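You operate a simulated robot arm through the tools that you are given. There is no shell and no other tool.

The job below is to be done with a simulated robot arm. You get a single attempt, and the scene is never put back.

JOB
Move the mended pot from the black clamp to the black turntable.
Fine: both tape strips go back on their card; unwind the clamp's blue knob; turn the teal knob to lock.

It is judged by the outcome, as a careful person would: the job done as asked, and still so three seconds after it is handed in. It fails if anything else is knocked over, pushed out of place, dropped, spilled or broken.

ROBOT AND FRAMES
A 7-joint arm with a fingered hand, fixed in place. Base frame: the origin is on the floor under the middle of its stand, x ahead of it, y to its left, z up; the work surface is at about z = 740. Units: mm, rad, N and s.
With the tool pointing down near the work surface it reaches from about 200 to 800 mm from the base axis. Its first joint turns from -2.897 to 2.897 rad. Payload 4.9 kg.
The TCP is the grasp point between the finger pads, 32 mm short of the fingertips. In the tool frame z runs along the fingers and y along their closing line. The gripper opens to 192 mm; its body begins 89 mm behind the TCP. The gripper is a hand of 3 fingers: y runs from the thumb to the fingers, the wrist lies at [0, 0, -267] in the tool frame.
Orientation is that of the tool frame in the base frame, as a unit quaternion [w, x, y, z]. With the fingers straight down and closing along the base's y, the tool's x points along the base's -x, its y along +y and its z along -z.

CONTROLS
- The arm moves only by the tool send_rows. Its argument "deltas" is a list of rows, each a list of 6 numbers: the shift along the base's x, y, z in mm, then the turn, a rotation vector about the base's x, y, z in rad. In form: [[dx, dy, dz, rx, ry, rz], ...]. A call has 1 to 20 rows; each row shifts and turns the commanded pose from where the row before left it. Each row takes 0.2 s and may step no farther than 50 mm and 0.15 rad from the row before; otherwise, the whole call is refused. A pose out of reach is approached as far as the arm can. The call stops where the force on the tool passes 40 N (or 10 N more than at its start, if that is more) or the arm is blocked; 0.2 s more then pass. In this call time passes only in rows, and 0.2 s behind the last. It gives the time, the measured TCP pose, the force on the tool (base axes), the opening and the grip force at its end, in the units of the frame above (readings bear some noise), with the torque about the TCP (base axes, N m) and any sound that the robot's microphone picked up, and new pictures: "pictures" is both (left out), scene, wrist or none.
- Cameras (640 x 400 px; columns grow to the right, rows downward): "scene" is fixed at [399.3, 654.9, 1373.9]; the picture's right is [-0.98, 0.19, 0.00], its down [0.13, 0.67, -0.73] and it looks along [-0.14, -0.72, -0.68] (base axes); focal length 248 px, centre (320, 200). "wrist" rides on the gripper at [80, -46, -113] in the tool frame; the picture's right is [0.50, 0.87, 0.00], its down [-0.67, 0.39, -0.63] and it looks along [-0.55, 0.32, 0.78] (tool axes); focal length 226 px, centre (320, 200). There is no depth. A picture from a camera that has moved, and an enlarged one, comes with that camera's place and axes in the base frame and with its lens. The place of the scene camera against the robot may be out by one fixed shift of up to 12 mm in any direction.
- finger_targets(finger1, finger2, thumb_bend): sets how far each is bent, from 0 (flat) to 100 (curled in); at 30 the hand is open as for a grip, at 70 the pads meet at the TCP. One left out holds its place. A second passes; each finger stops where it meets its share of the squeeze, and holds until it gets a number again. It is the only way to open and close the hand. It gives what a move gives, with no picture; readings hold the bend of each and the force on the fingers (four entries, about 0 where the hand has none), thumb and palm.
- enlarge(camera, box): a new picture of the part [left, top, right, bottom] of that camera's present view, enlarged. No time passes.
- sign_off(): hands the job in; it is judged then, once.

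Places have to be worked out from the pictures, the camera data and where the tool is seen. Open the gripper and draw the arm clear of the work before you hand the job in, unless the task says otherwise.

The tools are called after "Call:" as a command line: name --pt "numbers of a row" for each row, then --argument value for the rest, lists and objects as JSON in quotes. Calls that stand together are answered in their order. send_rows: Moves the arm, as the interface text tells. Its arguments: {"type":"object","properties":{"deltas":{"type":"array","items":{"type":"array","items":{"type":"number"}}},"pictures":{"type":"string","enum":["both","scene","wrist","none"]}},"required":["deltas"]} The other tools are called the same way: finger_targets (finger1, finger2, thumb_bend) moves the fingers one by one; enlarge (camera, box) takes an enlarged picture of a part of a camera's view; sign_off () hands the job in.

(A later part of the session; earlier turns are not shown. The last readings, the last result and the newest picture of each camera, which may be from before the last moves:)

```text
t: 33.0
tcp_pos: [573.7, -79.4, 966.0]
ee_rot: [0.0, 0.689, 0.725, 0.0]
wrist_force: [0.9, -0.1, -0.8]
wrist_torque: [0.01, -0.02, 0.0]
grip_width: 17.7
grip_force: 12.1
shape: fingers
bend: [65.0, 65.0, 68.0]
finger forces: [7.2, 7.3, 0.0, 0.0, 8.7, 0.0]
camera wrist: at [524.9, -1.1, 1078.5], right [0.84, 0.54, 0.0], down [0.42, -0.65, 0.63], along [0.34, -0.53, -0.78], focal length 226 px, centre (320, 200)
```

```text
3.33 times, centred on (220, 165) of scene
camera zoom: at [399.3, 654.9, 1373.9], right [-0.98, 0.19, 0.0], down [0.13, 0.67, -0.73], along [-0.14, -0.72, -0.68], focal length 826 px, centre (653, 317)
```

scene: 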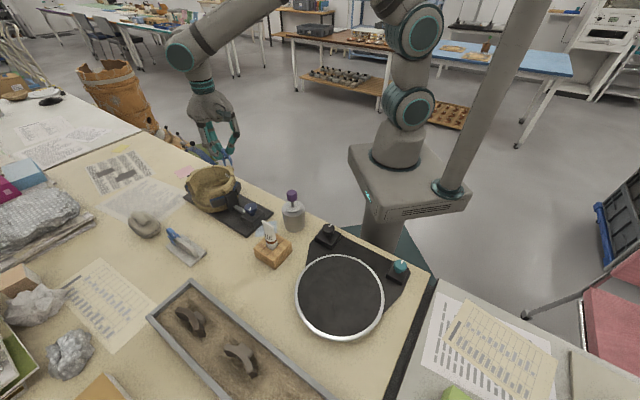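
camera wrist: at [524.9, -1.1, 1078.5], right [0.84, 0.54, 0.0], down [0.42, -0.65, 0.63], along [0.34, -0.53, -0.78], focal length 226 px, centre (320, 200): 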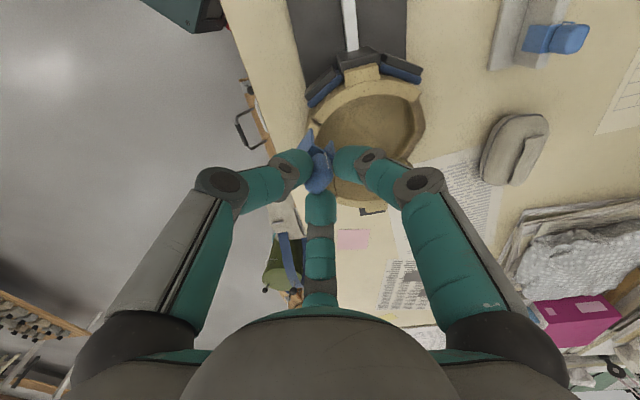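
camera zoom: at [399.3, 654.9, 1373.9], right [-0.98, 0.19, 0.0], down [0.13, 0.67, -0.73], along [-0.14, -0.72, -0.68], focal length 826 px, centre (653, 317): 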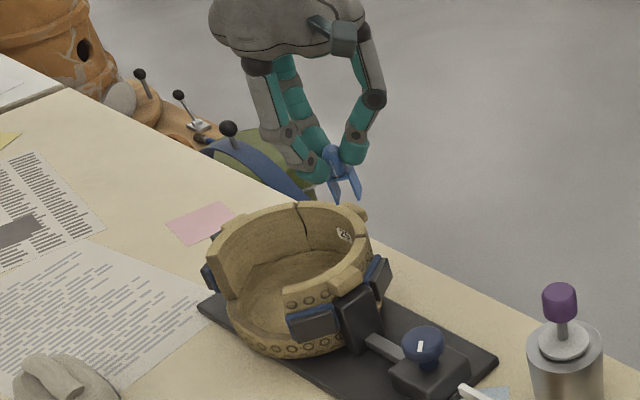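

Strip B is free too, and the pot stays put in the clamp. I carry it to the near half of the card, turning by +43° so that it lines up with the card.

Call:
send_rows --pt "12.94 27.1 0 0 0 0.0833" --pt "12.94 27.1 0 0 0 0.0833" --pt "12.94 27.1 0 0 0 0.0833" --pt "12.94 27.1 0 0 0 0.0833" --pt "12.94 27.1 0 0 0 0.0833" --pt "12.94 27.1 0 0 0 0.0833" --pt "12.94 27.1 0 0 0 0.0833" --pt "12.94 27.1 0 0 0 0.0833" --pt "12.94 27.1 0 0 0 0.0833" --pt "0 0 -20 0 0 0" --pt "0 0 -20 0 0 0" --pictures "both"

Call:
enlarge --camera "wrist" --box '[240, 40, 400, 180]'

```text
t: 35.4
tcp_pos: [692.7, 165.9, 925.3]
ee_rot: [0.0, 0.376, 0.927, 0.0]
wrist_force: [0.3, -0.3, 0.2]
wrist_torque: [0.04, 0.01, -0.01]
grip_width: 17.7
grip_force: 12.0
shape: fingers
bend: [65.0, 65.0, 68.0]
finger forces: [7.1, 7.6, 0.1, 0.0, 8.6, 0.0]
camera wrist: at [604.8, 189.2, 1037.8], right [0.24, 0.97, 0.0], down [0.75, -0.19, 0.63], along [0.61, -0.15, -0.77], focal length 226 px, centre (320, 200)
```

scene: 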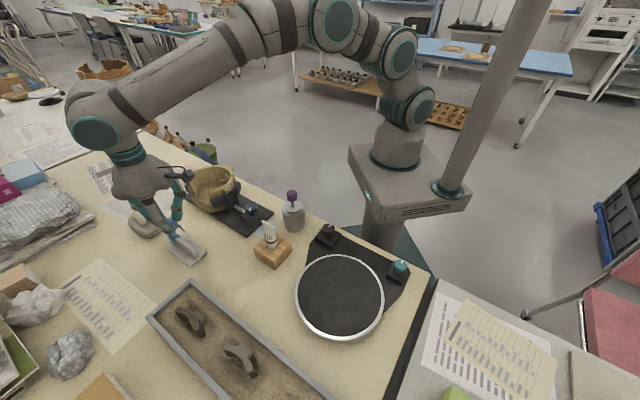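
wrist: 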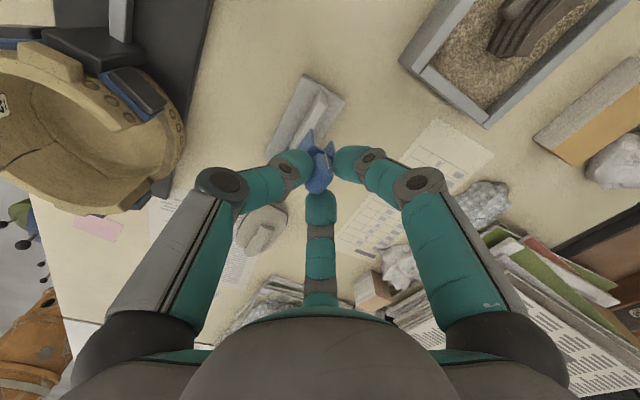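

```text
2.86 times, centred on (320, 110) of wrist
camera zoom: at [604.8, 189.2, 1037.8], right [0.24, 0.97, 0.0], down [0.75, -0.19, 0.63], along [0.61, -0.15, -0.77], focal length 646 px, centre (320, 457)
```

zoom: 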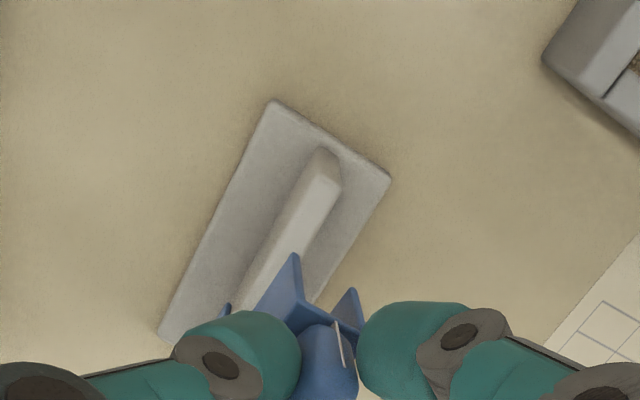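

The clip hangs over the near half of the card. I lower it to about 15 mm above the card's edge and measure the alignment.

Call:
send_rows --pt "0 0 -20 0 0 0" --pt "0 0 -18 0 0 0" --pt "0 0 -14 0 0 0" --pictures "none"

Call:
enlarge --camera "wrist" --box '[280, 70, 376, 150]'

Call:
enlarge --camera "scene" --box '[150, 205, 222, 265]'

```text
t: 36.2
tcp_pos: [692.1, 163.8, 871.8]
ee_rot: [0.0, 0.375, 0.927, 0.0]
wrist_force: [0.9, 0.4, 0.1]
wrist_torque: [-0.02, 0.03, -0.02]
grip_width: 17.6
grip_force: 11.7
shape: fingers
bend: [65.0, 65.0, 68.0]
finger forces: [7.1, 7.5, 0.0, 0.0, 8.5, 0.1]
```

```text
5.00 times, centred on (328, 110) of wrist
camera zoom: at [603.7, 187.0, 985.0], right [0.24, 0.97, 0.0], down [0.75, -0.19, 0.63], along [0.61, -0.15, -0.78], focal length 1130 px, centre (280, 650)
```

zoom: 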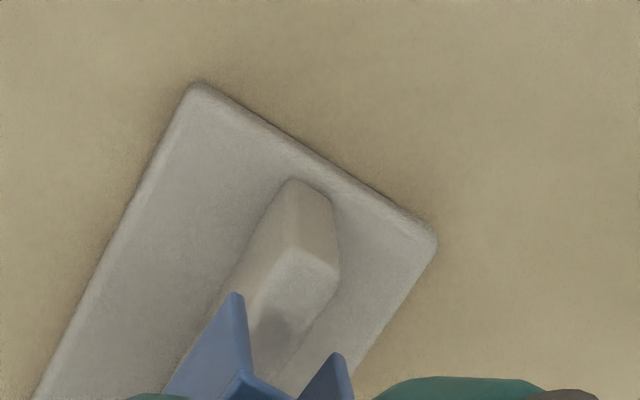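

```text
6.67 times, centred on (186, 235) of scene
camera zoom: at [399.3, 654.9, 1373.9], right [-0.98, 0.19, 0.0], down [0.13, 0.67, -0.73], along [-0.14, -0.72, -0.68], focal length 1653 px, centre (1213, -33)
```

zoom: 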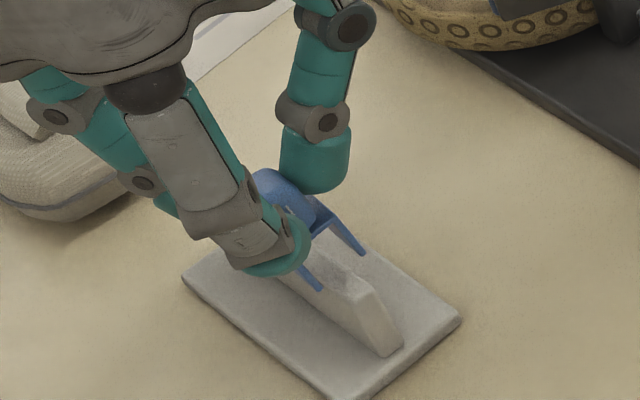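

The slot is 2.7 mm short of the card's mid-plane on the -x-y side. I shift by (+1.9,+1.9) and lower further.

Call:
send_rows --pt "1.9 1.9 0 0 0 0.012" --pt "0 0 -5 0 0 0" --pictures "none"

Call:
enlarge --camera "wrist" --box '[280, 70, 376, 150]'

Call:
enlarge --camera "scene" --box '[165, 215, 213, 255]'

```text
t: 36.8
tcp_pos: [693.4, 167.2, 868.5]
ee_rot: [0.0, 0.369, 0.929, 0.0]
wrist_force: [0.4, 0.6, -0.2]
wrist_torque: [-0.02, -0.01, 0.0]
grip_width: 17.5
grip_force: 11.7
shape: fingers
bend: [65.0, 65.0, 68.0]
finger forces: [7.2, 7.6, 0.0, 0.0, 8.7, 0.0]
```

```text
5.00 times, centred on (328, 110) of wrist
camera zoom: at [605.3, 189.0, 980.7], right [0.23, 0.97, 0.0], down [0.75, -0.18, 0.63], along [0.61, -0.15, -0.78], focal length 1130 px, centre (280, 650)
```

zoom: 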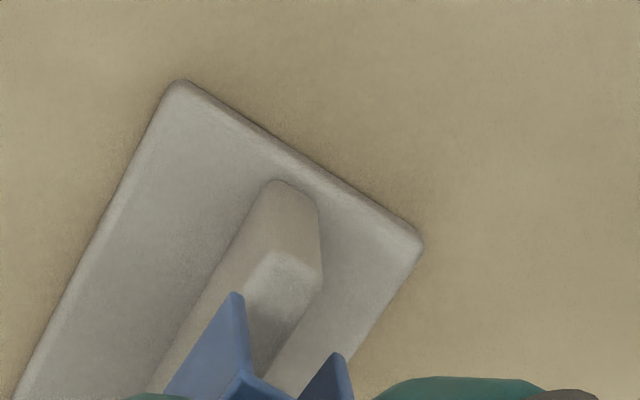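

```text
10.00 times, centred on (189, 235) of scene
camera zoom: at [399.3, 654.9, 1373.9], right [-0.98, 0.19, 0.0], down [0.13, 0.67, -0.73], along [-0.14, -0.72, -0.68], focal length 2479 px, centre (1630, -150)
```

zoom: 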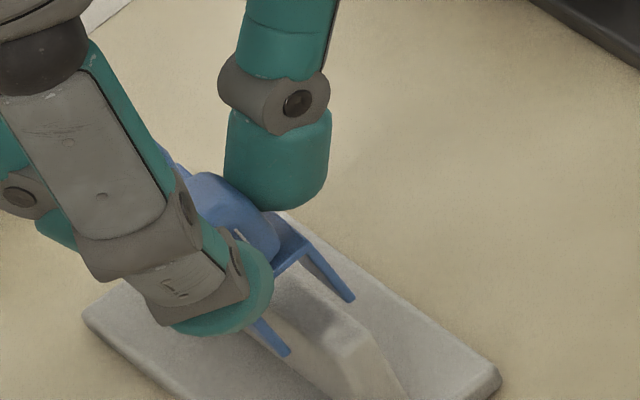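

The slot is now centred to within 1 mm. I lower strip B onto the card.

Call:
send_rows --pt "-0.3 -0.3 -6 0 0 0" --pt "0 0 -6 0 0 0" --pt "0 0 -5 0 0 0" --pictures "none"

Call:
enlarge --camera "wrist" --box '[280, 70, 376, 150]'

Call:
enlarge --camera "scene" --box '[165, 215, 213, 255]'

```text
t: 37.6
tcp_pos: [691.9, 165.9, 849.3]
ee_rot: [0.0, 0.37, 0.929, 0.0]
wrist_force: [-1.1, -0.5, 1.0]
wrist_torque: [0.02, 0.01, 0.0]
grip_width: 17.6
grip_force: 11.2
shape: fingers
bend: [65.0, 65.0, 68.0]
finger forces: [7.1, 7.5, 0.0, 0.0, 8.8, 0.1]
```

```text
5.00 times, centred on (328, 110) of wrist
camera zoom: at [604.3, 188.4, 962.0], right [0.23, 0.97, 0.0], down [0.75, -0.18, 0.63], along [0.61, -0.15, -0.78], focal length 1130 px, centre (280, 650)
```

zoom: 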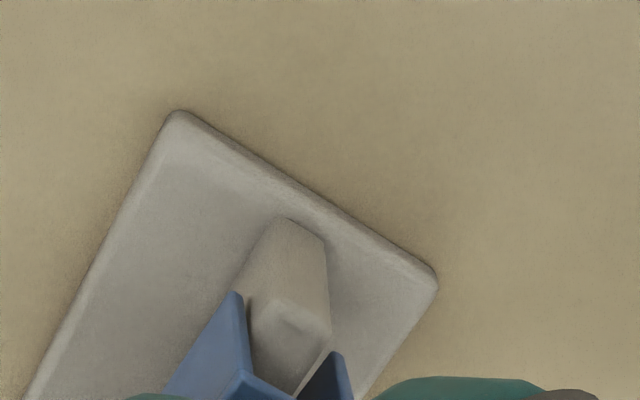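

```text
10.00 times, centred on (189, 235) of scene
camera zoom: at [399.3, 654.9, 1373.9], right [-0.98, 0.19, 0.0], down [0.13, 0.67, -0.73], along [-0.14, -0.72, -0.68], focal length 2479 px, centre (1630, -150)
```

zoom: 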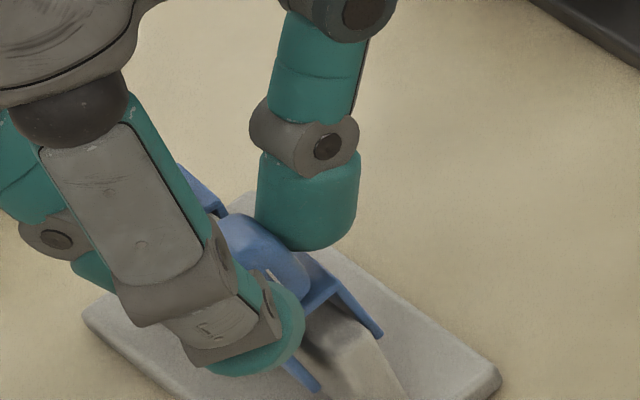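

The legs straddle the card. I continue down to seating.

Call:
send_rows --pt "0 0 -4 0 0 0" --pt "0 0 -4 0 0 0" --pt "0 0 -3 0 0 0" --pt "0 0 -2 0 0 0" --pictures "none"

Call:
enlarge --camera "scene" --box '[165, 215, 213, 255]'

```text
t: 38.6
tcp_pos: [692.6, 166.5, 837.5]
ee_rot: [-0.001, 0.371, 0.929, 0.0]
wrist_force: [-2.0, -0.8, 2.8]
wrist_torque: [-0.06, 0.1, 0.04]
grip_width: 17.4
grip_force: 13.1
shape: fingers
bend: [65.0, 65.0, 68.0]
finger forces: [7.8, 7.5, 0.0, 0.1, 11.7, 0.0]
```

```text
10.00 times, centred on (189, 235) of scene
camera zoom: at [399.3, 654.9, 1373.9], right [-0.98, 0.19, 0.0], down [0.13, 0.67, -0.73], along [-0.14, -0.72, -0.68], focal length 2479 px, centre (1630, -150)
```

zoom: 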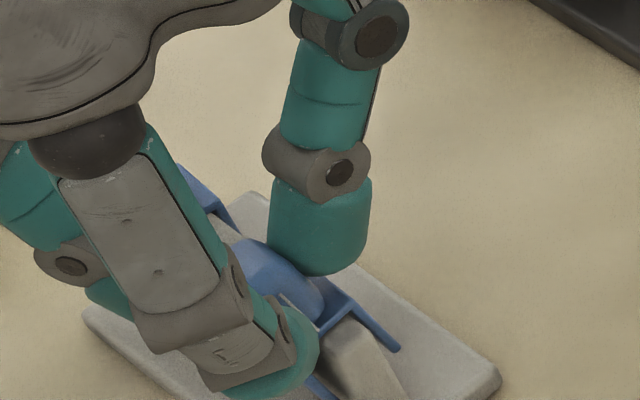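

Contact begins at TCP z of about 837, where strip A seated too. I press one more millimetre, relieve, and release.

Call:
send_rows --pt "0 0 -1.5 0 0 0" --pictures "none"

Call:
finger_targets --finger1 60 --finger2 61 --thumb_bend 61

Call:
enlarge --camera "scene" --box '[150, 205, 222, 265]'

Call:
enlarge --camera "wrist" --box '[260, 90, 380, 190]'

```text
t: 39.0
tcp_pos: [693.3, 166.7, 838.0]
ee_rot: [0.001, 0.37, 0.929, -0.001]
wrist_force: [-4.1, -1.7, 8.5]
wrist_torque: [-0.1, 0.12, 0.02]
grip_width: 17.2
grip_force: 15.4
shape: fingers
bend: [65.0, 65.0, 68.0]
finger forces: [8.7, 7.4, 0.0, 0.0, 14.7, 0.1]
```

```text
t: 40.0
tcp_pos: [693.9, 166.0, 836.6]
ee_rot: [0.0, 0.371, 0.929, 0.0]
wrist_force: [-0.8, -0.2, -0.4]
wrist_torque: [0.03, -0.02, 0.01]
grip_width: 39.3
grip_force: 0.0
shape: fingers
bend: [60.0, 61.0, 61.0]
finger forces: [0.0, 0.1, 0.0, 0.1, 0.0, 0.0]
```

```text
6.67 times, centred on (186, 235) of scene
camera zoom: at [399.3, 654.9, 1373.9], right [-0.98, 0.19, 0.0], down [0.13, 0.67, -0.73], along [-0.14, -0.72, -0.68], focal length 1653 px, centre (1213, -33)
```

zoom: 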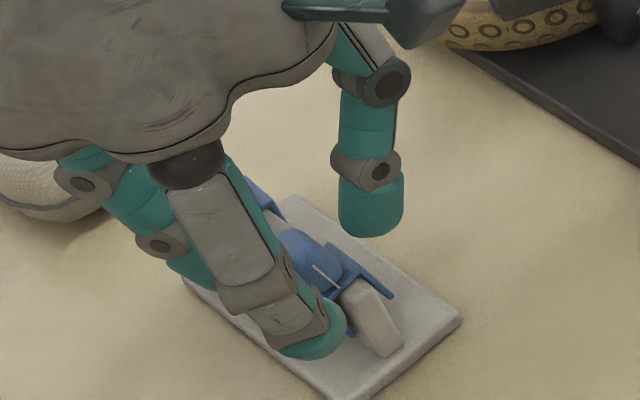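

```text
4.00 times, centred on (320, 140) of wrist
camera zoom: at [605.1, 188.6, 949.3], right [0.23, 0.97, 0.0], down [0.75, -0.18, 0.63], along [0.61, -0.15, -0.78], focal length 904 px, centre (320, 440)
```

zoom: 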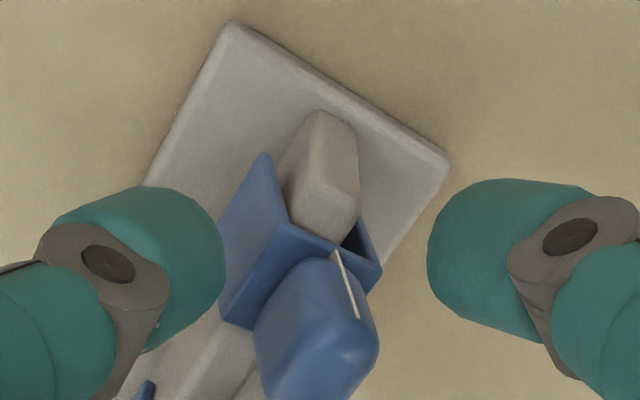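

Strip B is released on the card. I rise straight up and look.

Call:
send_rows --pt "0 0 8 0 0 0" --pt "0 0 12 0 0 0" --pt "0 0 20 0 0 0" --pt "0 0 30 0 0 0" --pt "0 0 35 0 0 0" --pt "-10 0 20 0 0 0" --pictures "both"

Call:
enlarge --camera "scene" --box '[155, 220, 215, 265]'

Call:
enlarge --camera "wrist" --box '[270, 70, 370, 170]'

```text
t: 41.4
tcp_pos: [680.5, 167.1, 963.5]
ee_rot: [-0.001, 0.37, 0.929, 0.0]
wrist_force: [-0.7, -0.2, 0.1]
wrist_torque: [0.04, -0.03, 0.02]
grip_width: 39.2
grip_force: 0.0
shape: fingers
bend: [60.0, 61.0, 61.0]
finger forces: [0.1, 0.1, 0.1, 0.0, 0.0, 0.0]
camera wrist: at [593.5, 188.4, 1076.3], right [0.23, 0.97, 0.0], down [0.76, -0.18, 0.63], along [0.61, -0.15, -0.78], focal length 226 px, centre (320, 200)
```

scene: 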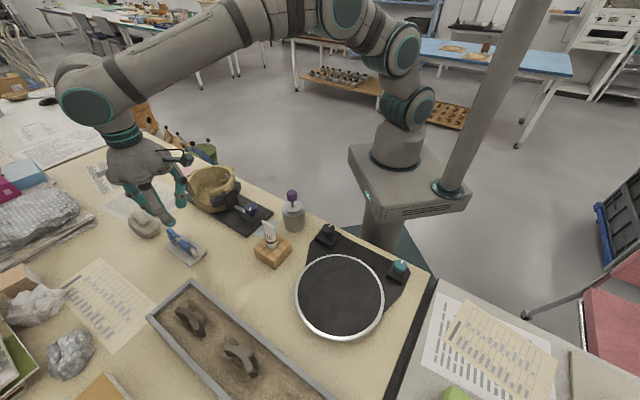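
wrist: 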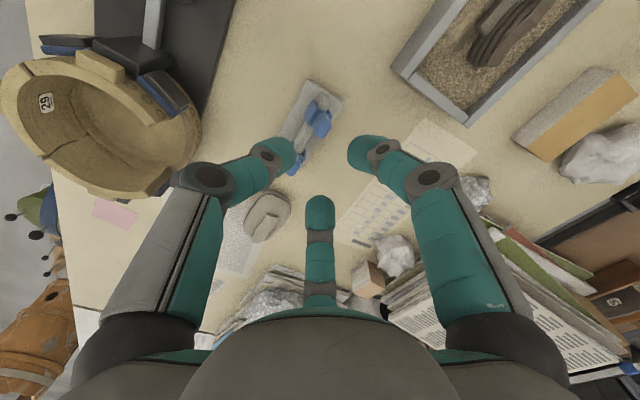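

```text
8.89 times, centred on (185, 242) of scene
camera zoom: at [399.3, 654.9, 1373.9], right [-0.98, 0.19, 0.0], down [0.13, 0.67, -0.73], along [-0.14, -0.72, -0.68], focal length 2204 px, centre (1520, -178)
```

zoom: 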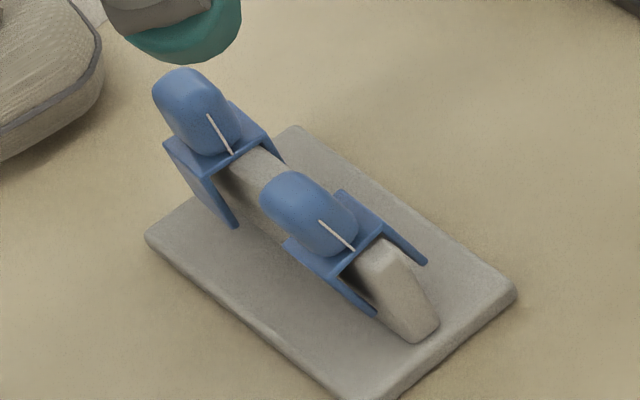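

```text
4.00 times, centred on (320, 120) of wrist
camera zoom: at [593.5, 188.4, 1076.3], right [0.23, 0.97, 0.0], down [0.76, -0.18, 0.63], along [0.61, -0.15, -0.78], focal length 904 px, centre (320, 520)
```

zoom: 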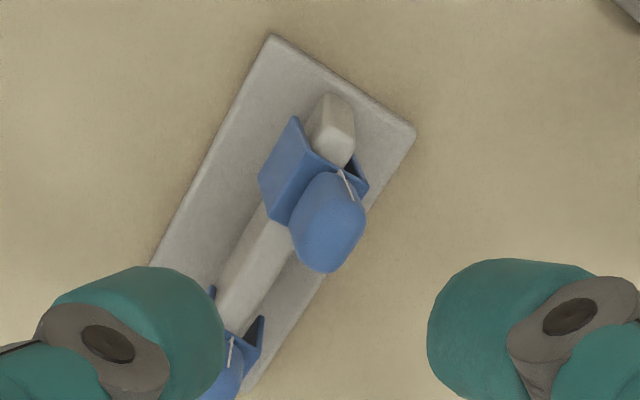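

Strip B looks slightly tilted on the card. I zoom in on both clips to check their seating.

Call:
enlarge --camera "scene" --box '[178, 230, 210, 254]'

Call:
enlarge --camera "scene" --box '[164, 222, 196, 246]'

Call:
enlarge --camera "wrist" --box '[295, 85, 345, 130]'

```text
16.00 times, centred on (194, 242) of scene
camera zoom: at [399.3, 654.9, 1373.9], right [-0.98, 0.19, 0.0], down [0.13, 0.67, -0.73], along [-0.14, -0.72, -0.68], focal length 3966 px, centre (2336, -472)
```

zoom: 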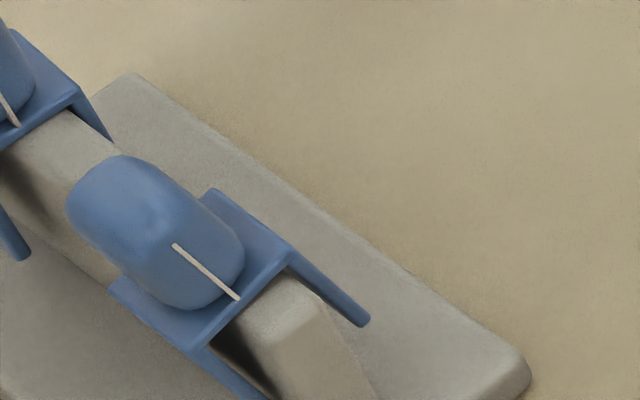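

```text
16.00 times, centred on (180, 234) of scene
camera zoom: at [399.3, 654.9, 1373.9], right [-0.98, 0.19, 0.0], down [0.13, 0.67, -0.73], along [-0.14, -0.72, -0.68], focal length 3966 px, centre (2560, -344)
```

zoom: 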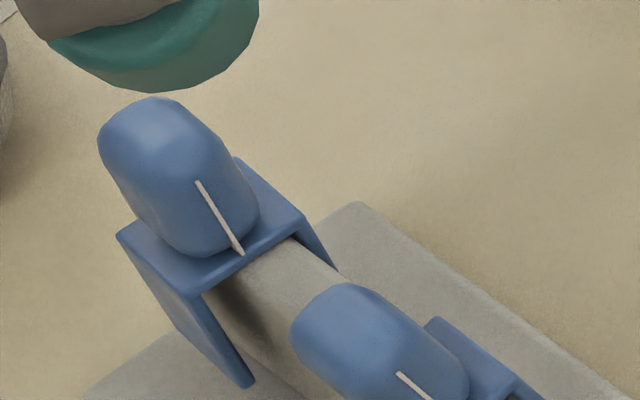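

```text
8.89 times, centred on (320, 108) of wrist
camera zoom: at [593.5, 188.4, 1076.3], right [0.23, 0.97, 0.0], down [0.76, -0.18, 0.63], along [0.61, -0.15, -0.78], focal length 2009 px, centre (320, 1022)
```

zoom: 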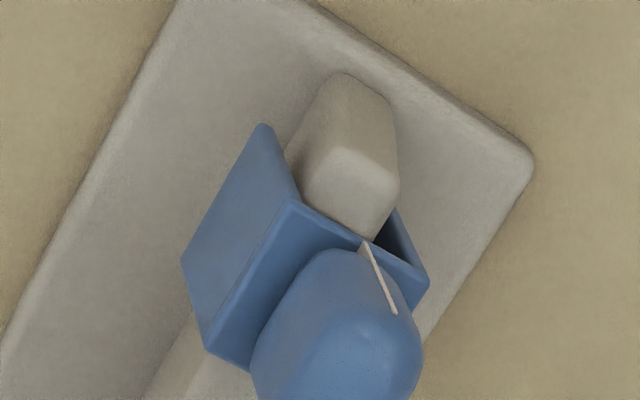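

Strip A is level, but strip B is cocked by about 18° with its tab leaning toward +x+y, so I reseat it. I open the fingers a little, go back over it, and take a close look before gripping.

Call:
finger_targets --finger1 56 --finger2 57 --thumb_bend 58

Call:
send_rows --pt "8.8 -1.2 -10 0 0 0" --pt "0 0 -25 0 0 0" --pt "0 0 -25 0 0 0" --pt "0 0 -20 0 0 0" --pictures "none"

Call:
enlarge --camera "wrist" --box '[250, 70, 390, 190]'

```text
t: 42.4
tcp_pos: [682.8, 166.7, 962.0]
ee_rot: [0.0, 0.369, 0.929, 0.0]
wrist_force: [0.2, 0.1, 0.0]
wrist_torque: [0.01, 0.01, 0.01]
grip_width: 56.3
grip_force: 0.2
shape: fingers
bend: [56.0, 56.0, 57.0]
finger forces: [0.0, 0.0, 0.1, 0.0, 0.0, 0.1]
```

```text
t: 43.4
tcp_pos: [690.9, 164.4, 880.9]
ee_rot: [-0.001, 0.369, 0.929, 0.0]
wrist_force: [-0.1, 0.0, 1.1]
wrist_torque: [0.0, 0.05, 0.02]
grip_width: 56.4
grip_force: 0.1
shape: fingers
bend: [56.0, 56.0, 57.0]
finger forces: [0.0, 0.0, 0.0, 0.0, 0.1, 0.0]
```

```text
3.33 times, centred on (320, 130) of wrist
camera zoom: at [603.0, 186.2, 993.6], right [0.23, 0.97, 0.0], down [0.75, -0.18, 0.63], along [0.61, -0.15, -0.78], focal length 754 px, centre (320, 433)
```

zoom: 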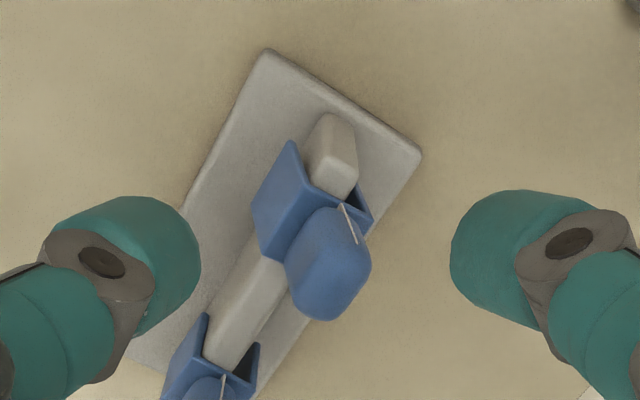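

There is ample room on both sides of the tab. I descend further and check finger2 against strip A.

Call:
send_rows --pt "0 0 -15 0 0 0" --pt "0 0 -12 0 0 0" --pictures "none"

Call:
enlarge --camera "wrist" --box '[230, 80, 410, 240]'

Call:
enlarge --camera "scene" --box '[150, 205, 222, 265]'

```text
t: 44.0
tcp_pos: [692.0, 163.7, 853.6]
ee_rot: [0.0, 0.37, 0.929, 0.0]
wrist_force: [-0.3, -0.6, 0.1]
wrist_torque: [0.03, 0.02, 0.02]
grip_width: 56.2
grip_force: 0.1
shape: fingers
bend: [56.0, 56.0, 57.0]
finger forces: [0.0, 0.0, 0.0, 0.0, 0.0, 0.0]
```

```text
2.50 times, centred on (320, 160) of wrist
camera zoom: at [603.1, 186.0, 965.8], right [0.23, 0.97, 0.0], down [0.75, -0.18, 0.63], along [0.61, -0.15, -0.78], focal length 565 px, centre (320, 300)
```

zoom: 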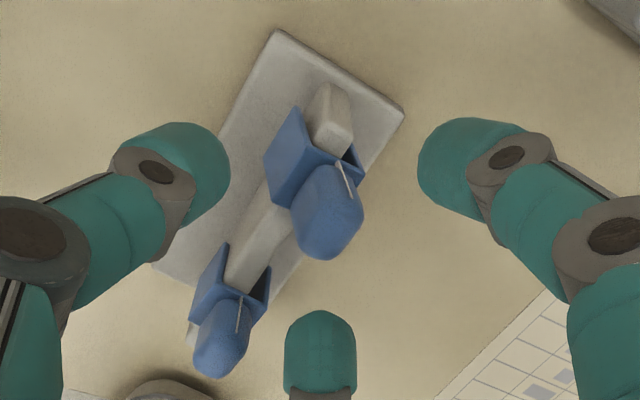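

```text
6.67 times, centred on (186, 235) of scene
camera zoom: at [399.3, 654.9, 1373.9], right [-0.98, 0.19, 0.0], down [0.13, 0.67, -0.73], along [-0.14, -0.72, -0.68], focal length 1653 px, centre (1213, -33)
```

zoom: 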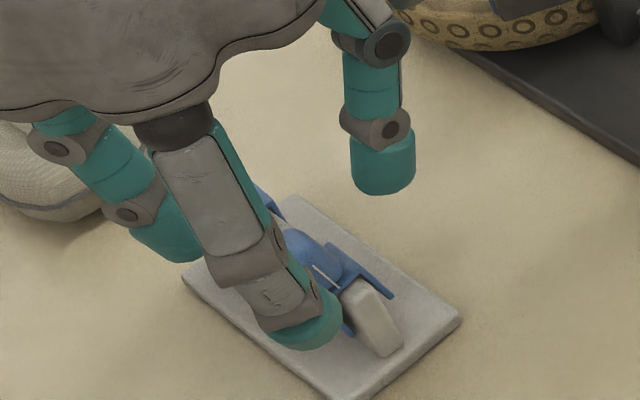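

Finger2 passes clear of strip A. I go down to the gripping height and close lightly; the fingers on the +x+y side should push the tab back upright.

Call:
send_rows --pt "0 0 -8 0 0 0" --pt "0 0 -7 0 0 0" --pictures "none"

Call:
finger_targets --finger1 63 --finger2 63 --thumb_bend 64

Call:
enlarge --camera "wrist" --box '[260, 90, 380, 190]'

Call:
finger_targets --finger1 66 --finger2 66 --thumb_bend 67

Call:
enlarge --camera "wrist" --box '[260, 90, 380, 190]'

Call:
enlarge --camera "scene" --box '[165, 215, 213, 255]'

```text
t: 44.6
tcp_pos: [691.1, 164.2, 839.0]
ee_rot: [0.0, 0.37, 0.929, 0.0]
wrist_force: [-0.2, 1.6, 0.5]
wrist_torque: [0.0, 0.01, 0.03]
grip_width: 56.0
grip_force: 0.1
shape: fingers
bend: [56.0, 56.0, 57.0]
finger forces: [0.1, 0.0, 0.0, 0.1, 0.0, 0.1]
```

```text
t: 45.6
tcp_pos: [691.4, 163.7, 837.9]
ee_rot: [0.0, 0.37, 0.929, 0.0]
wrist_force: [-0.2, 0.4, 0.0]
wrist_torque: [0.04, -0.02, 0.01]
grip_width: 28.1
grip_force: 0.1
shape: fingers
bend: [63.0, 63.0, 64.0]
finger forces: [0.1, 0.1, 0.0, 0.0, 0.0, 0.0]
```

```text
4.00 times, centred on (320, 140) of wrist
camera zoom: at [603.2, 186.1, 951.1], right [0.23, 0.97, 0.0], down [0.75, -0.18, 0.63], along [0.61, -0.15, -0.78], focal length 904 px, centre (320, 440)
```

zoom: 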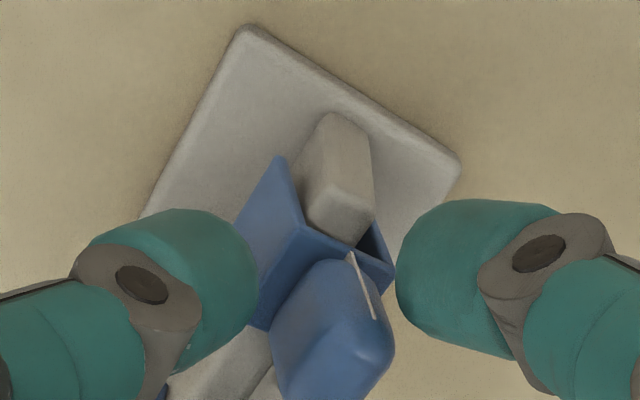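

```text
t: 46.6
tcp_pos: [691.7, 163.3, 839.5]
ee_rot: [0.0, 0.369, 0.929, 0.0]
wrist_force: [-1.1, 0.1, 1.2]
wrist_torque: [0.0, -0.03, 0.01]
grip_width: 19.2
grip_force: 2.2
shape: fingers
bend: [64.0, 65.0, 67.0]
finger forces: [1.6, 1.6, 0.0, 0.1, 0.8, 0.0]
```

```text
4.00 times, centred on (320, 140) of wrist
camera zoom: at [603.2, 186.1, 951.1], right [0.23, 0.97, 0.0], down [0.75, -0.18, 0.63], along [0.61, -0.15, -0.78], focal length 904 px, centre (320, 440)
```

zoom: 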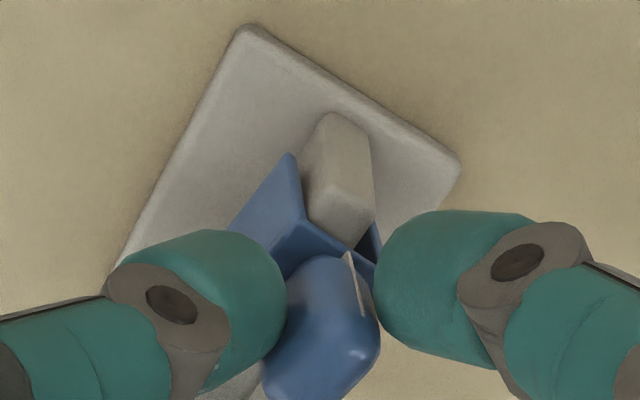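

```text
10.00 times, centred on (189, 235) of scene
camera zoom: at [399.3, 654.9, 1373.9], right [-0.98, 0.19, 0.0], down [0.13, 0.67, -0.73], along [-0.14, -0.72, -0.68], focal length 2479 px, centre (1630, -150)
```

zoom: 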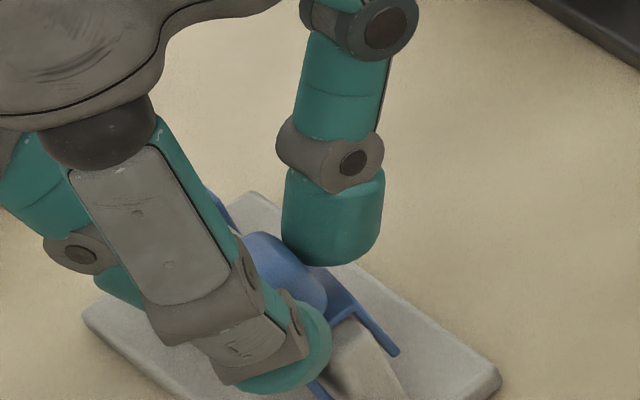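

The tab is held lightly and has come up. I zoom in to check its tilt before reseating.

Call:
enlarge --camera "wrist" --box '[295, 115, 345, 160]'

Call:
enlarge --camera "scene" --box '[178, 230, 210, 254]'

```text
8.89 times, centred on (320, 138) of wrist
camera zoom: at [603.2, 186.1, 951.1], right [0.23, 0.97, 0.0], down [0.75, -0.18, 0.63], along [0.61, -0.15, -0.78], focal length 2009 px, centre (320, 756)
```

zoom: 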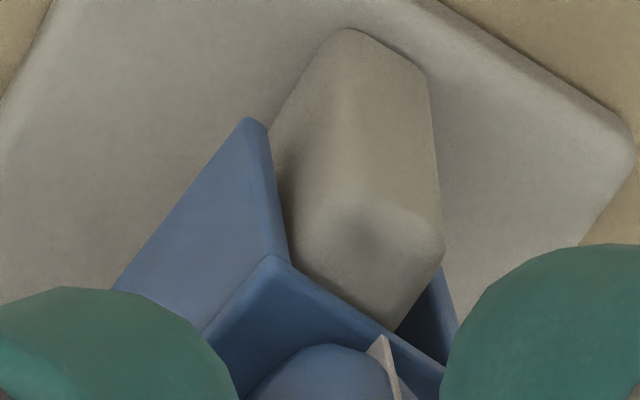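

```text
16.00 times, centred on (194, 242) of scene
camera zoom: at [399.3, 654.9, 1373.9], right [-0.98, 0.19, 0.0], down [0.13, 0.67, -0.73], along [-0.14, -0.72, -0.68], focal length 3966 px, centre (2336, -472)
```

zoom: 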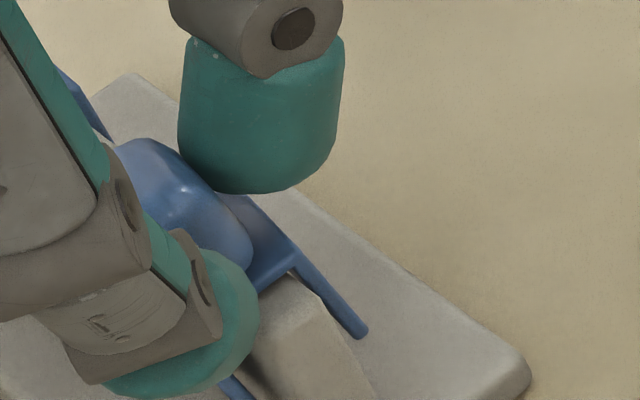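

I firm up the grip, raise strip B a few millimetres so that it squares up in the fingers, and re-measure.

Call:
finger_targets --finger1 71 --finger2 71 --thumb_bend 72

Call:
send_rows --pt "0 0 3 0 0 0" --pt "0 0 5 0 0 0" --pictures "none"

Call:
enlarge --camera "wrist" --box '[290, 100, 354, 160]'

Call:
enlarge --camera "scene" --box '[178, 225, 210, 254]'

```text
t: 47.6
tcp_pos: [691.1, 163.6, 839.7]
ee_rot: [0.001, 0.37, 0.929, 0.001]
wrist_force: [-0.2, -0.5, 0.5]
wrist_torque: [-0.02, 0.01, 0.02]
grip_width: 17.1
grip_force: 10.8
shape: fingers
bend: [65.0, 65.0, 68.0]
finger forces: [6.7, 7.4, 0.0, 0.0, 7.9, 0.0]
```

```text
t: 48.2
tcp_pos: [691.8, 165.2, 848.6]
ee_rot: [0.0, 0.369, 0.929, 0.0]
wrist_force: [0.2, 0.5, -0.6]
wrist_torque: [0.0, 0.02, 0.01]
grip_width: 17.0
grip_force: 11.1
shape: fingers
bend: [65.0, 65.0, 68.0]
finger forces: [6.7, 8.1, 0.1, 0.0, 7.8, 0.0]
```

```text
6.67 times, centred on (322, 130) of wrist
camera zoom: at [603.2, 186.6, 960.7], right [0.23, 0.97, 0.0], down [0.75, -0.18, 0.63], along [0.61, -0.15, -0.78], focal length 1507 px, centre (307, 667)
```

zoom: 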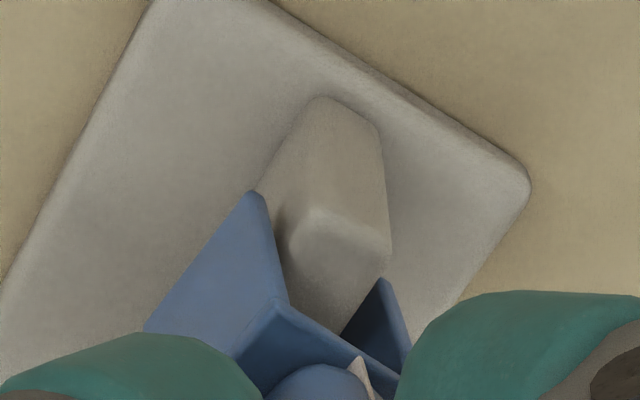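

```text
13.79 times, centred on (194, 240) of scene
camera zoom: at [399.3, 654.9, 1373.9], right [-0.98, 0.19, 0.0], down [0.13, 0.67, -0.73], along [-0.14, -0.72, -0.68], focal length 3419 px, centre (2058, -345)
```

zoom: 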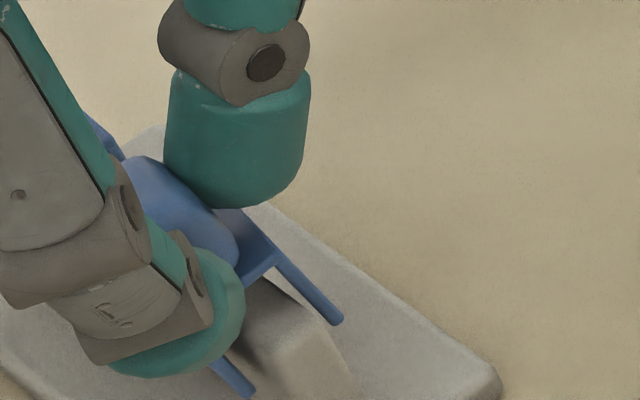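

Strip B's own tab overhangs toward +x+y, so it tipped because its slot sat slightly too far that way. Now the slot is about 1 mm toward -x-y, which is stable; I correct the yaw a little, lower to light contact, and release.

Call:
send_rows --pt "-0.4 -0.4 -2 0 0 0.05" --pt "0 0 -3 0 0 0.03" --pt "0 0 -3 0 0 0" --pictures "none"

Call:
enlarge --camera "wrist" --box '[290, 100, 354, 160]'

Call:
enlarge --camera "scene" --box '[178, 225, 210, 254]'

```text
t: 49.0
tcp_pos: [691.9, 164.5, 839.5]
ee_rot: [0.0, 0.332, 0.943, 0.0]
wrist_force: [0.1, -0.2, 1.1]
wrist_torque: [-0.01, -0.01, 0.01]
grip_width: 17.0
grip_force: 10.5
shape: fingers
bend: [65.0, 65.0, 68.0]
finger forces: [6.6, 8.0, 0.1, 0.1, 7.8, 0.1]
```

```text
6.67 times, centred on (322, 130) of wrist
camera zoom: at [601.0, 178.7, 952.0], right [0.15, 0.99, 0.0], down [0.77, -0.12, 0.63], along [0.62, -0.1, -0.78], focal length 1507 px, centre (307, 667)
```

zoom: 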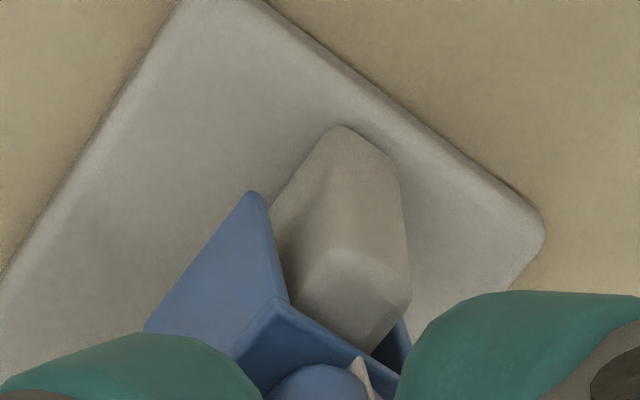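

```text
13.79 times, centred on (194, 240) of scene
camera zoom: at [399.3, 654.9, 1373.9], right [-0.98, 0.19, 0.0], down [0.13, 0.67, -0.73], along [-0.14, -0.72, -0.68], focal length 3419 px, centre (2058, -345)
```

zoom: 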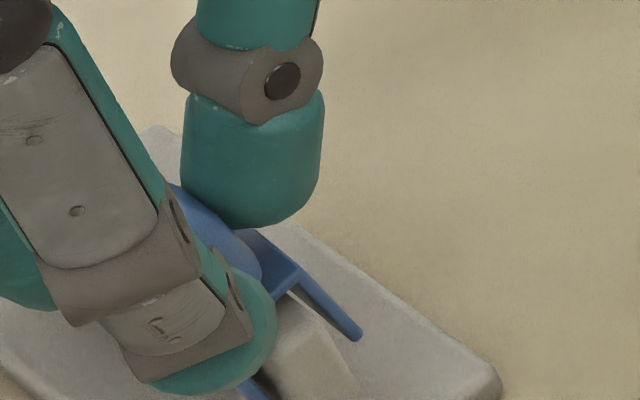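

Only light contact so far and the legs straddle the card cleanly. I lower 2 mm more and release.

Call:
send_rows --pt "0 0 -1.5 0 0 0" --pt "0 0 -1 0 0 0" --pictures "none"

Call:
finger_targets --finger1 62 --finger2 62 --thumb_bend 64

Call:
enlarge --camera "scene" --box '[170, 220, 214, 254]'

Call:
enlarge --camera "wrist" --box '[280, 100, 360, 160]'

```text
t: 49.6
tcp_pos: [690.4, 163.8, 837.0]
ee_rot: [0.0, 0.332, 0.943, 0.001]
wrist_force: [-0.7, 0.4, 2.4]
wrist_torque: [0.03, 0.0, 0.03]
grip_width: 16.6
grip_force: 11.9
shape: fingers
bend: [65.0, 65.0, 68.0]
finger forces: [7.3, 8.3, 0.0, 0.0, 8.1, 0.0]
```

```text
t: 50.6
tcp_pos: [690.1, 164.6, 836.7]
ee_rot: [0.0, 0.332, 0.943, 0.0]
wrist_force: [-0.4, 0.2, 0.4]
wrist_torque: [0.02, -0.01, -0.01]
grip_width: 29.1
grip_force: 0.1
shape: fingers
bend: [62.0, 62.0, 64.0]
finger forces: [0.1, 0.1, 0.0, 0.0, 0.0, 0.0]
```

```text
11.76 times, centred on (192, 237) of scene
camera zoom: at [399.3, 654.9, 1373.9], right [-0.98, 0.19, 0.0], down [0.13, 0.67, -0.73], along [-0.14, -0.72, -0.68], focal length 2916 px, centre (1826, -235)
```

zoom: 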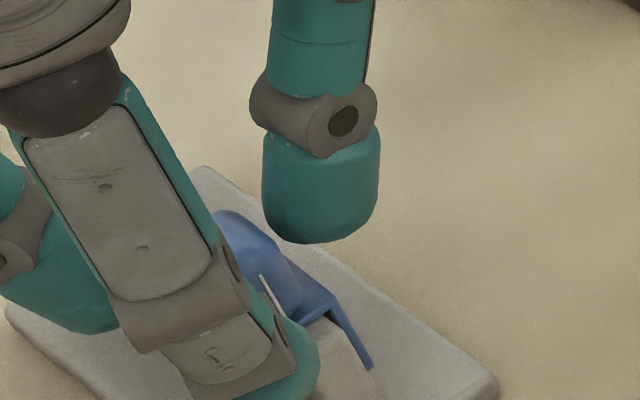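

```text
6.67 times, centred on (320, 130) of wrist
camera zoom: at [601.0, 178.7, 949.4], right [0.15, 0.99, 0.0], down [0.77, -0.12, 0.63], along [0.62, -0.1, -0.78], focal length 1507 px, centre (320, 667)
```

zoom: 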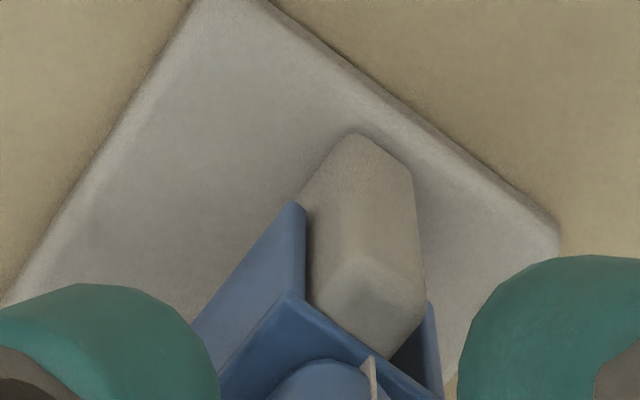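

On release the clip settled level. I open a bit more, rise straight up and confirm.

Call:
finger_targets --finger1 59 --finger2 59 --thumb_bend 60

Call:
send_rows --pt "0 0 8 0 0 0" --pt "0 0 15 0 0 0" --pt "0 0 25 0 0 0" --pt "0 0 35 0 0 0" --pt "0 0 40 0 0 0" --pictures "none"

Call:
enlarge --camera "scene" --box '[155, 220, 215, 265]'

Call:
enlarge --camera "wrist" --box '[270, 70, 370, 170]'

```text
t: 51.6
tcp_pos: [691.6, 164.9, 835.3]
ee_rot: [0.0, 0.332, 0.943, 0.001]
wrist_force: [-0.3, -0.3, 0.7]
wrist_torque: [0.0, 0.0, 0.03]
grip_width: 43.6
grip_force: 0.1
shape: fingers
bend: [59.0, 59.0, 60.0]
finger forces: [0.0, 0.0, 0.1, 0.0, 0.1, 0.0]
```

```text
t: 52.8
tcp_pos: [692.1, 165.5, 957.8]
ee_rot: [0.0, 0.332, 0.943, 0.0]
wrist_force: [-0.5, 0.1, -1.2]
wrist_torque: [0.01, -0.02, 0.0]
grip_width: 43.6
grip_force: 0.0
shape: fingers
bend: [59.0, 59.0, 60.0]
finger forces: [0.0, 0.1, 0.1, 0.0, 0.0, 0.0]
```

```text
8.89 times, centred on (185, 242) of scene
camera zoom: at [399.3, 654.9, 1373.9], right [-0.98, 0.19, 0.0], down [0.13, 0.67, -0.73], along [-0.14, -0.72, -0.68], focal length 2204 px, centre (1520, -178)
```

zoom: 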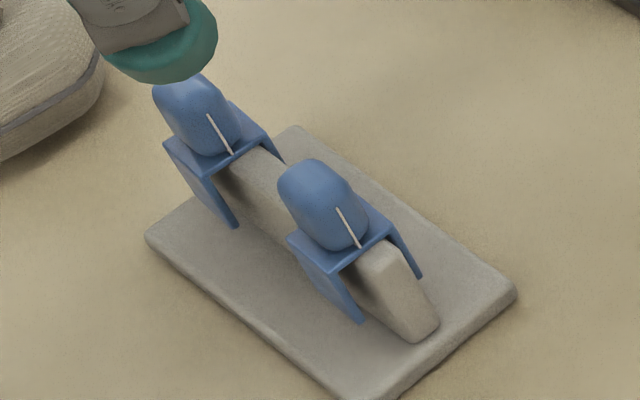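

```text
4.00 times, centred on (320, 120) of wrist
camera zoom: at [604.2, 179.8, 1070.3], right [0.15, 0.99, 0.0], down [0.77, -0.12, 0.63], along [0.62, -0.1, -0.78], focal length 904 px, centre (320, 520)
```

zoom: 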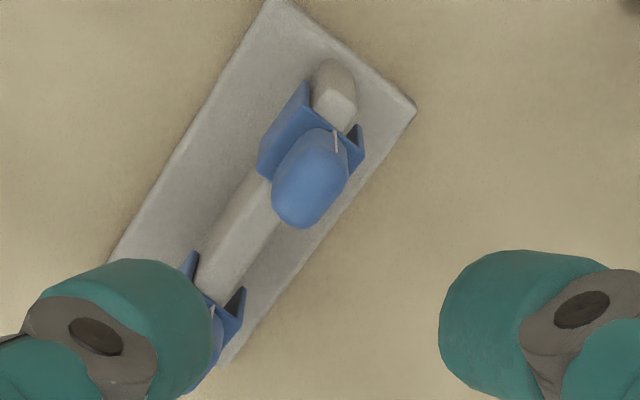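

Both strips now sit level on the card. Next is the blue knob at about (509.5,55.5,806): I go above it and inspect.

Call:
send_rows --pt "-22.9 -13.7 -4 0 0 -0.0875" --pt "-22.9 -13.7 -4 0 0 -0.0875" --pt "-22.9 -13.7 -4 0 0 -0.0875" --pt "-22.9 -13.7 -4 0 0 -0.0875" --pt "-22.9 -13.7 -4 0 0 -0.0875" --pt "-22.9 -13.7 -4 0 0 -0.0875" --pt "-22.9 -13.7 -4 0 0 -0.0875" --pt "-22.9 -13.7 -4 0 0 -0.0875" --pictures "both"

Call:
enlarge --camera "wrist" --box '[240, 70, 400, 190]'

Call:
enlarge --camera "scene" --box '[215, 180, 295, 240]'

```text
t: 54.6
tcp_pos: [506.7, 51.0, 927.6]
ee_rot: [0.0, 0.637, 0.771, 0.0]
wrist_force: [-0.4, -0.6, 0.0]
wrist_torque: [0.01, -0.04, 0.01]
grip_width: 43.8
grip_force: 0.0
shape: fingers
bend: [59.0, 59.0, 60.0]
finger forces: [0.1, 0.1, 0.1, 0.0, 0.0, 0.1]
camera wrist: at [447.3, 121.6, 1041.4], right [0.75, 0.66, 0.0], down [0.51, -0.58, 0.63], along [0.41, -0.48, -0.78], focal length 226 px, centre (320, 200)
```

scene: 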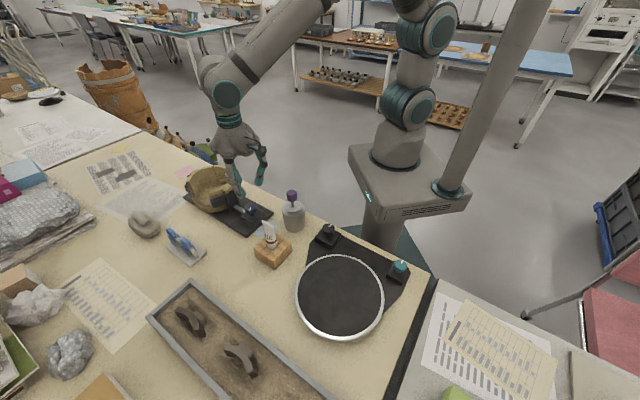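
wrist: 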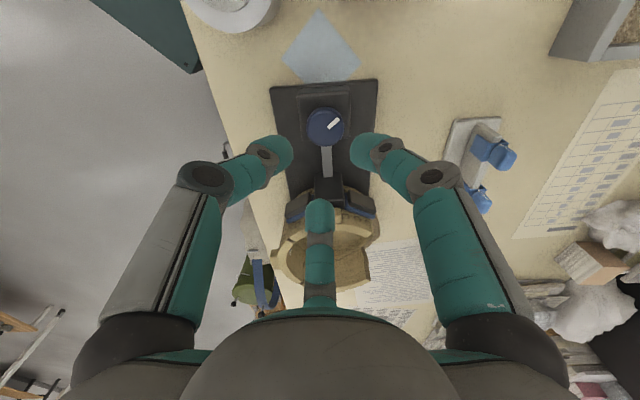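

```text
3.33 times, centred on (320, 130) of wrist
camera zoom: at [447.3, 121.6, 1041.4], right [0.75, 0.66, 0.0], down [0.51, -0.58, 0.63], along [0.41, -0.48, -0.78], focal length 754 px, centre (320, 433)
```

zoom: 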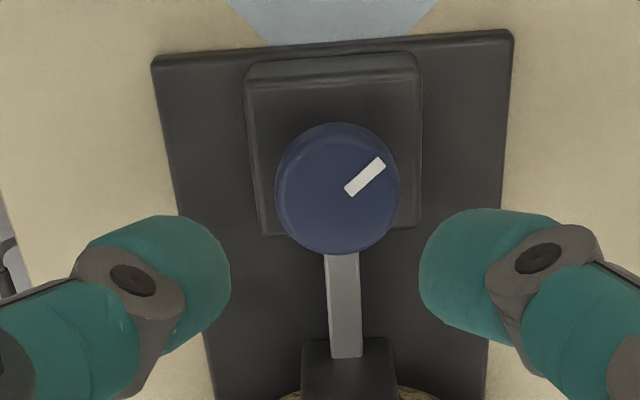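

```text
6.67 times, centred on (255, 210) of scene
camera zoom: at [399.3, 654.9, 1373.9], right [-0.98, 0.19, 0.0], down [0.13, 0.67, -0.73], along [-0.14, -0.72, -0.68], focal length 1653 px, centre (753, 133)
```

zoom: 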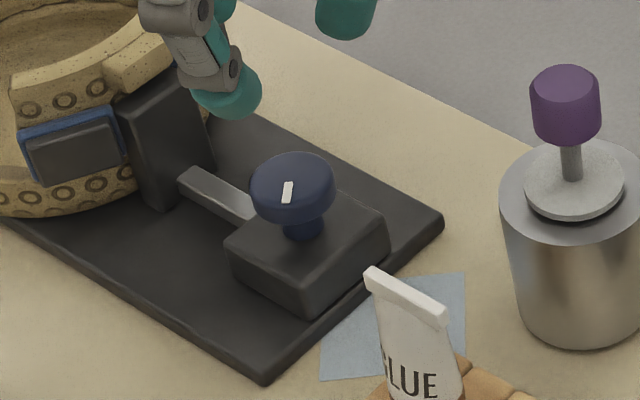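

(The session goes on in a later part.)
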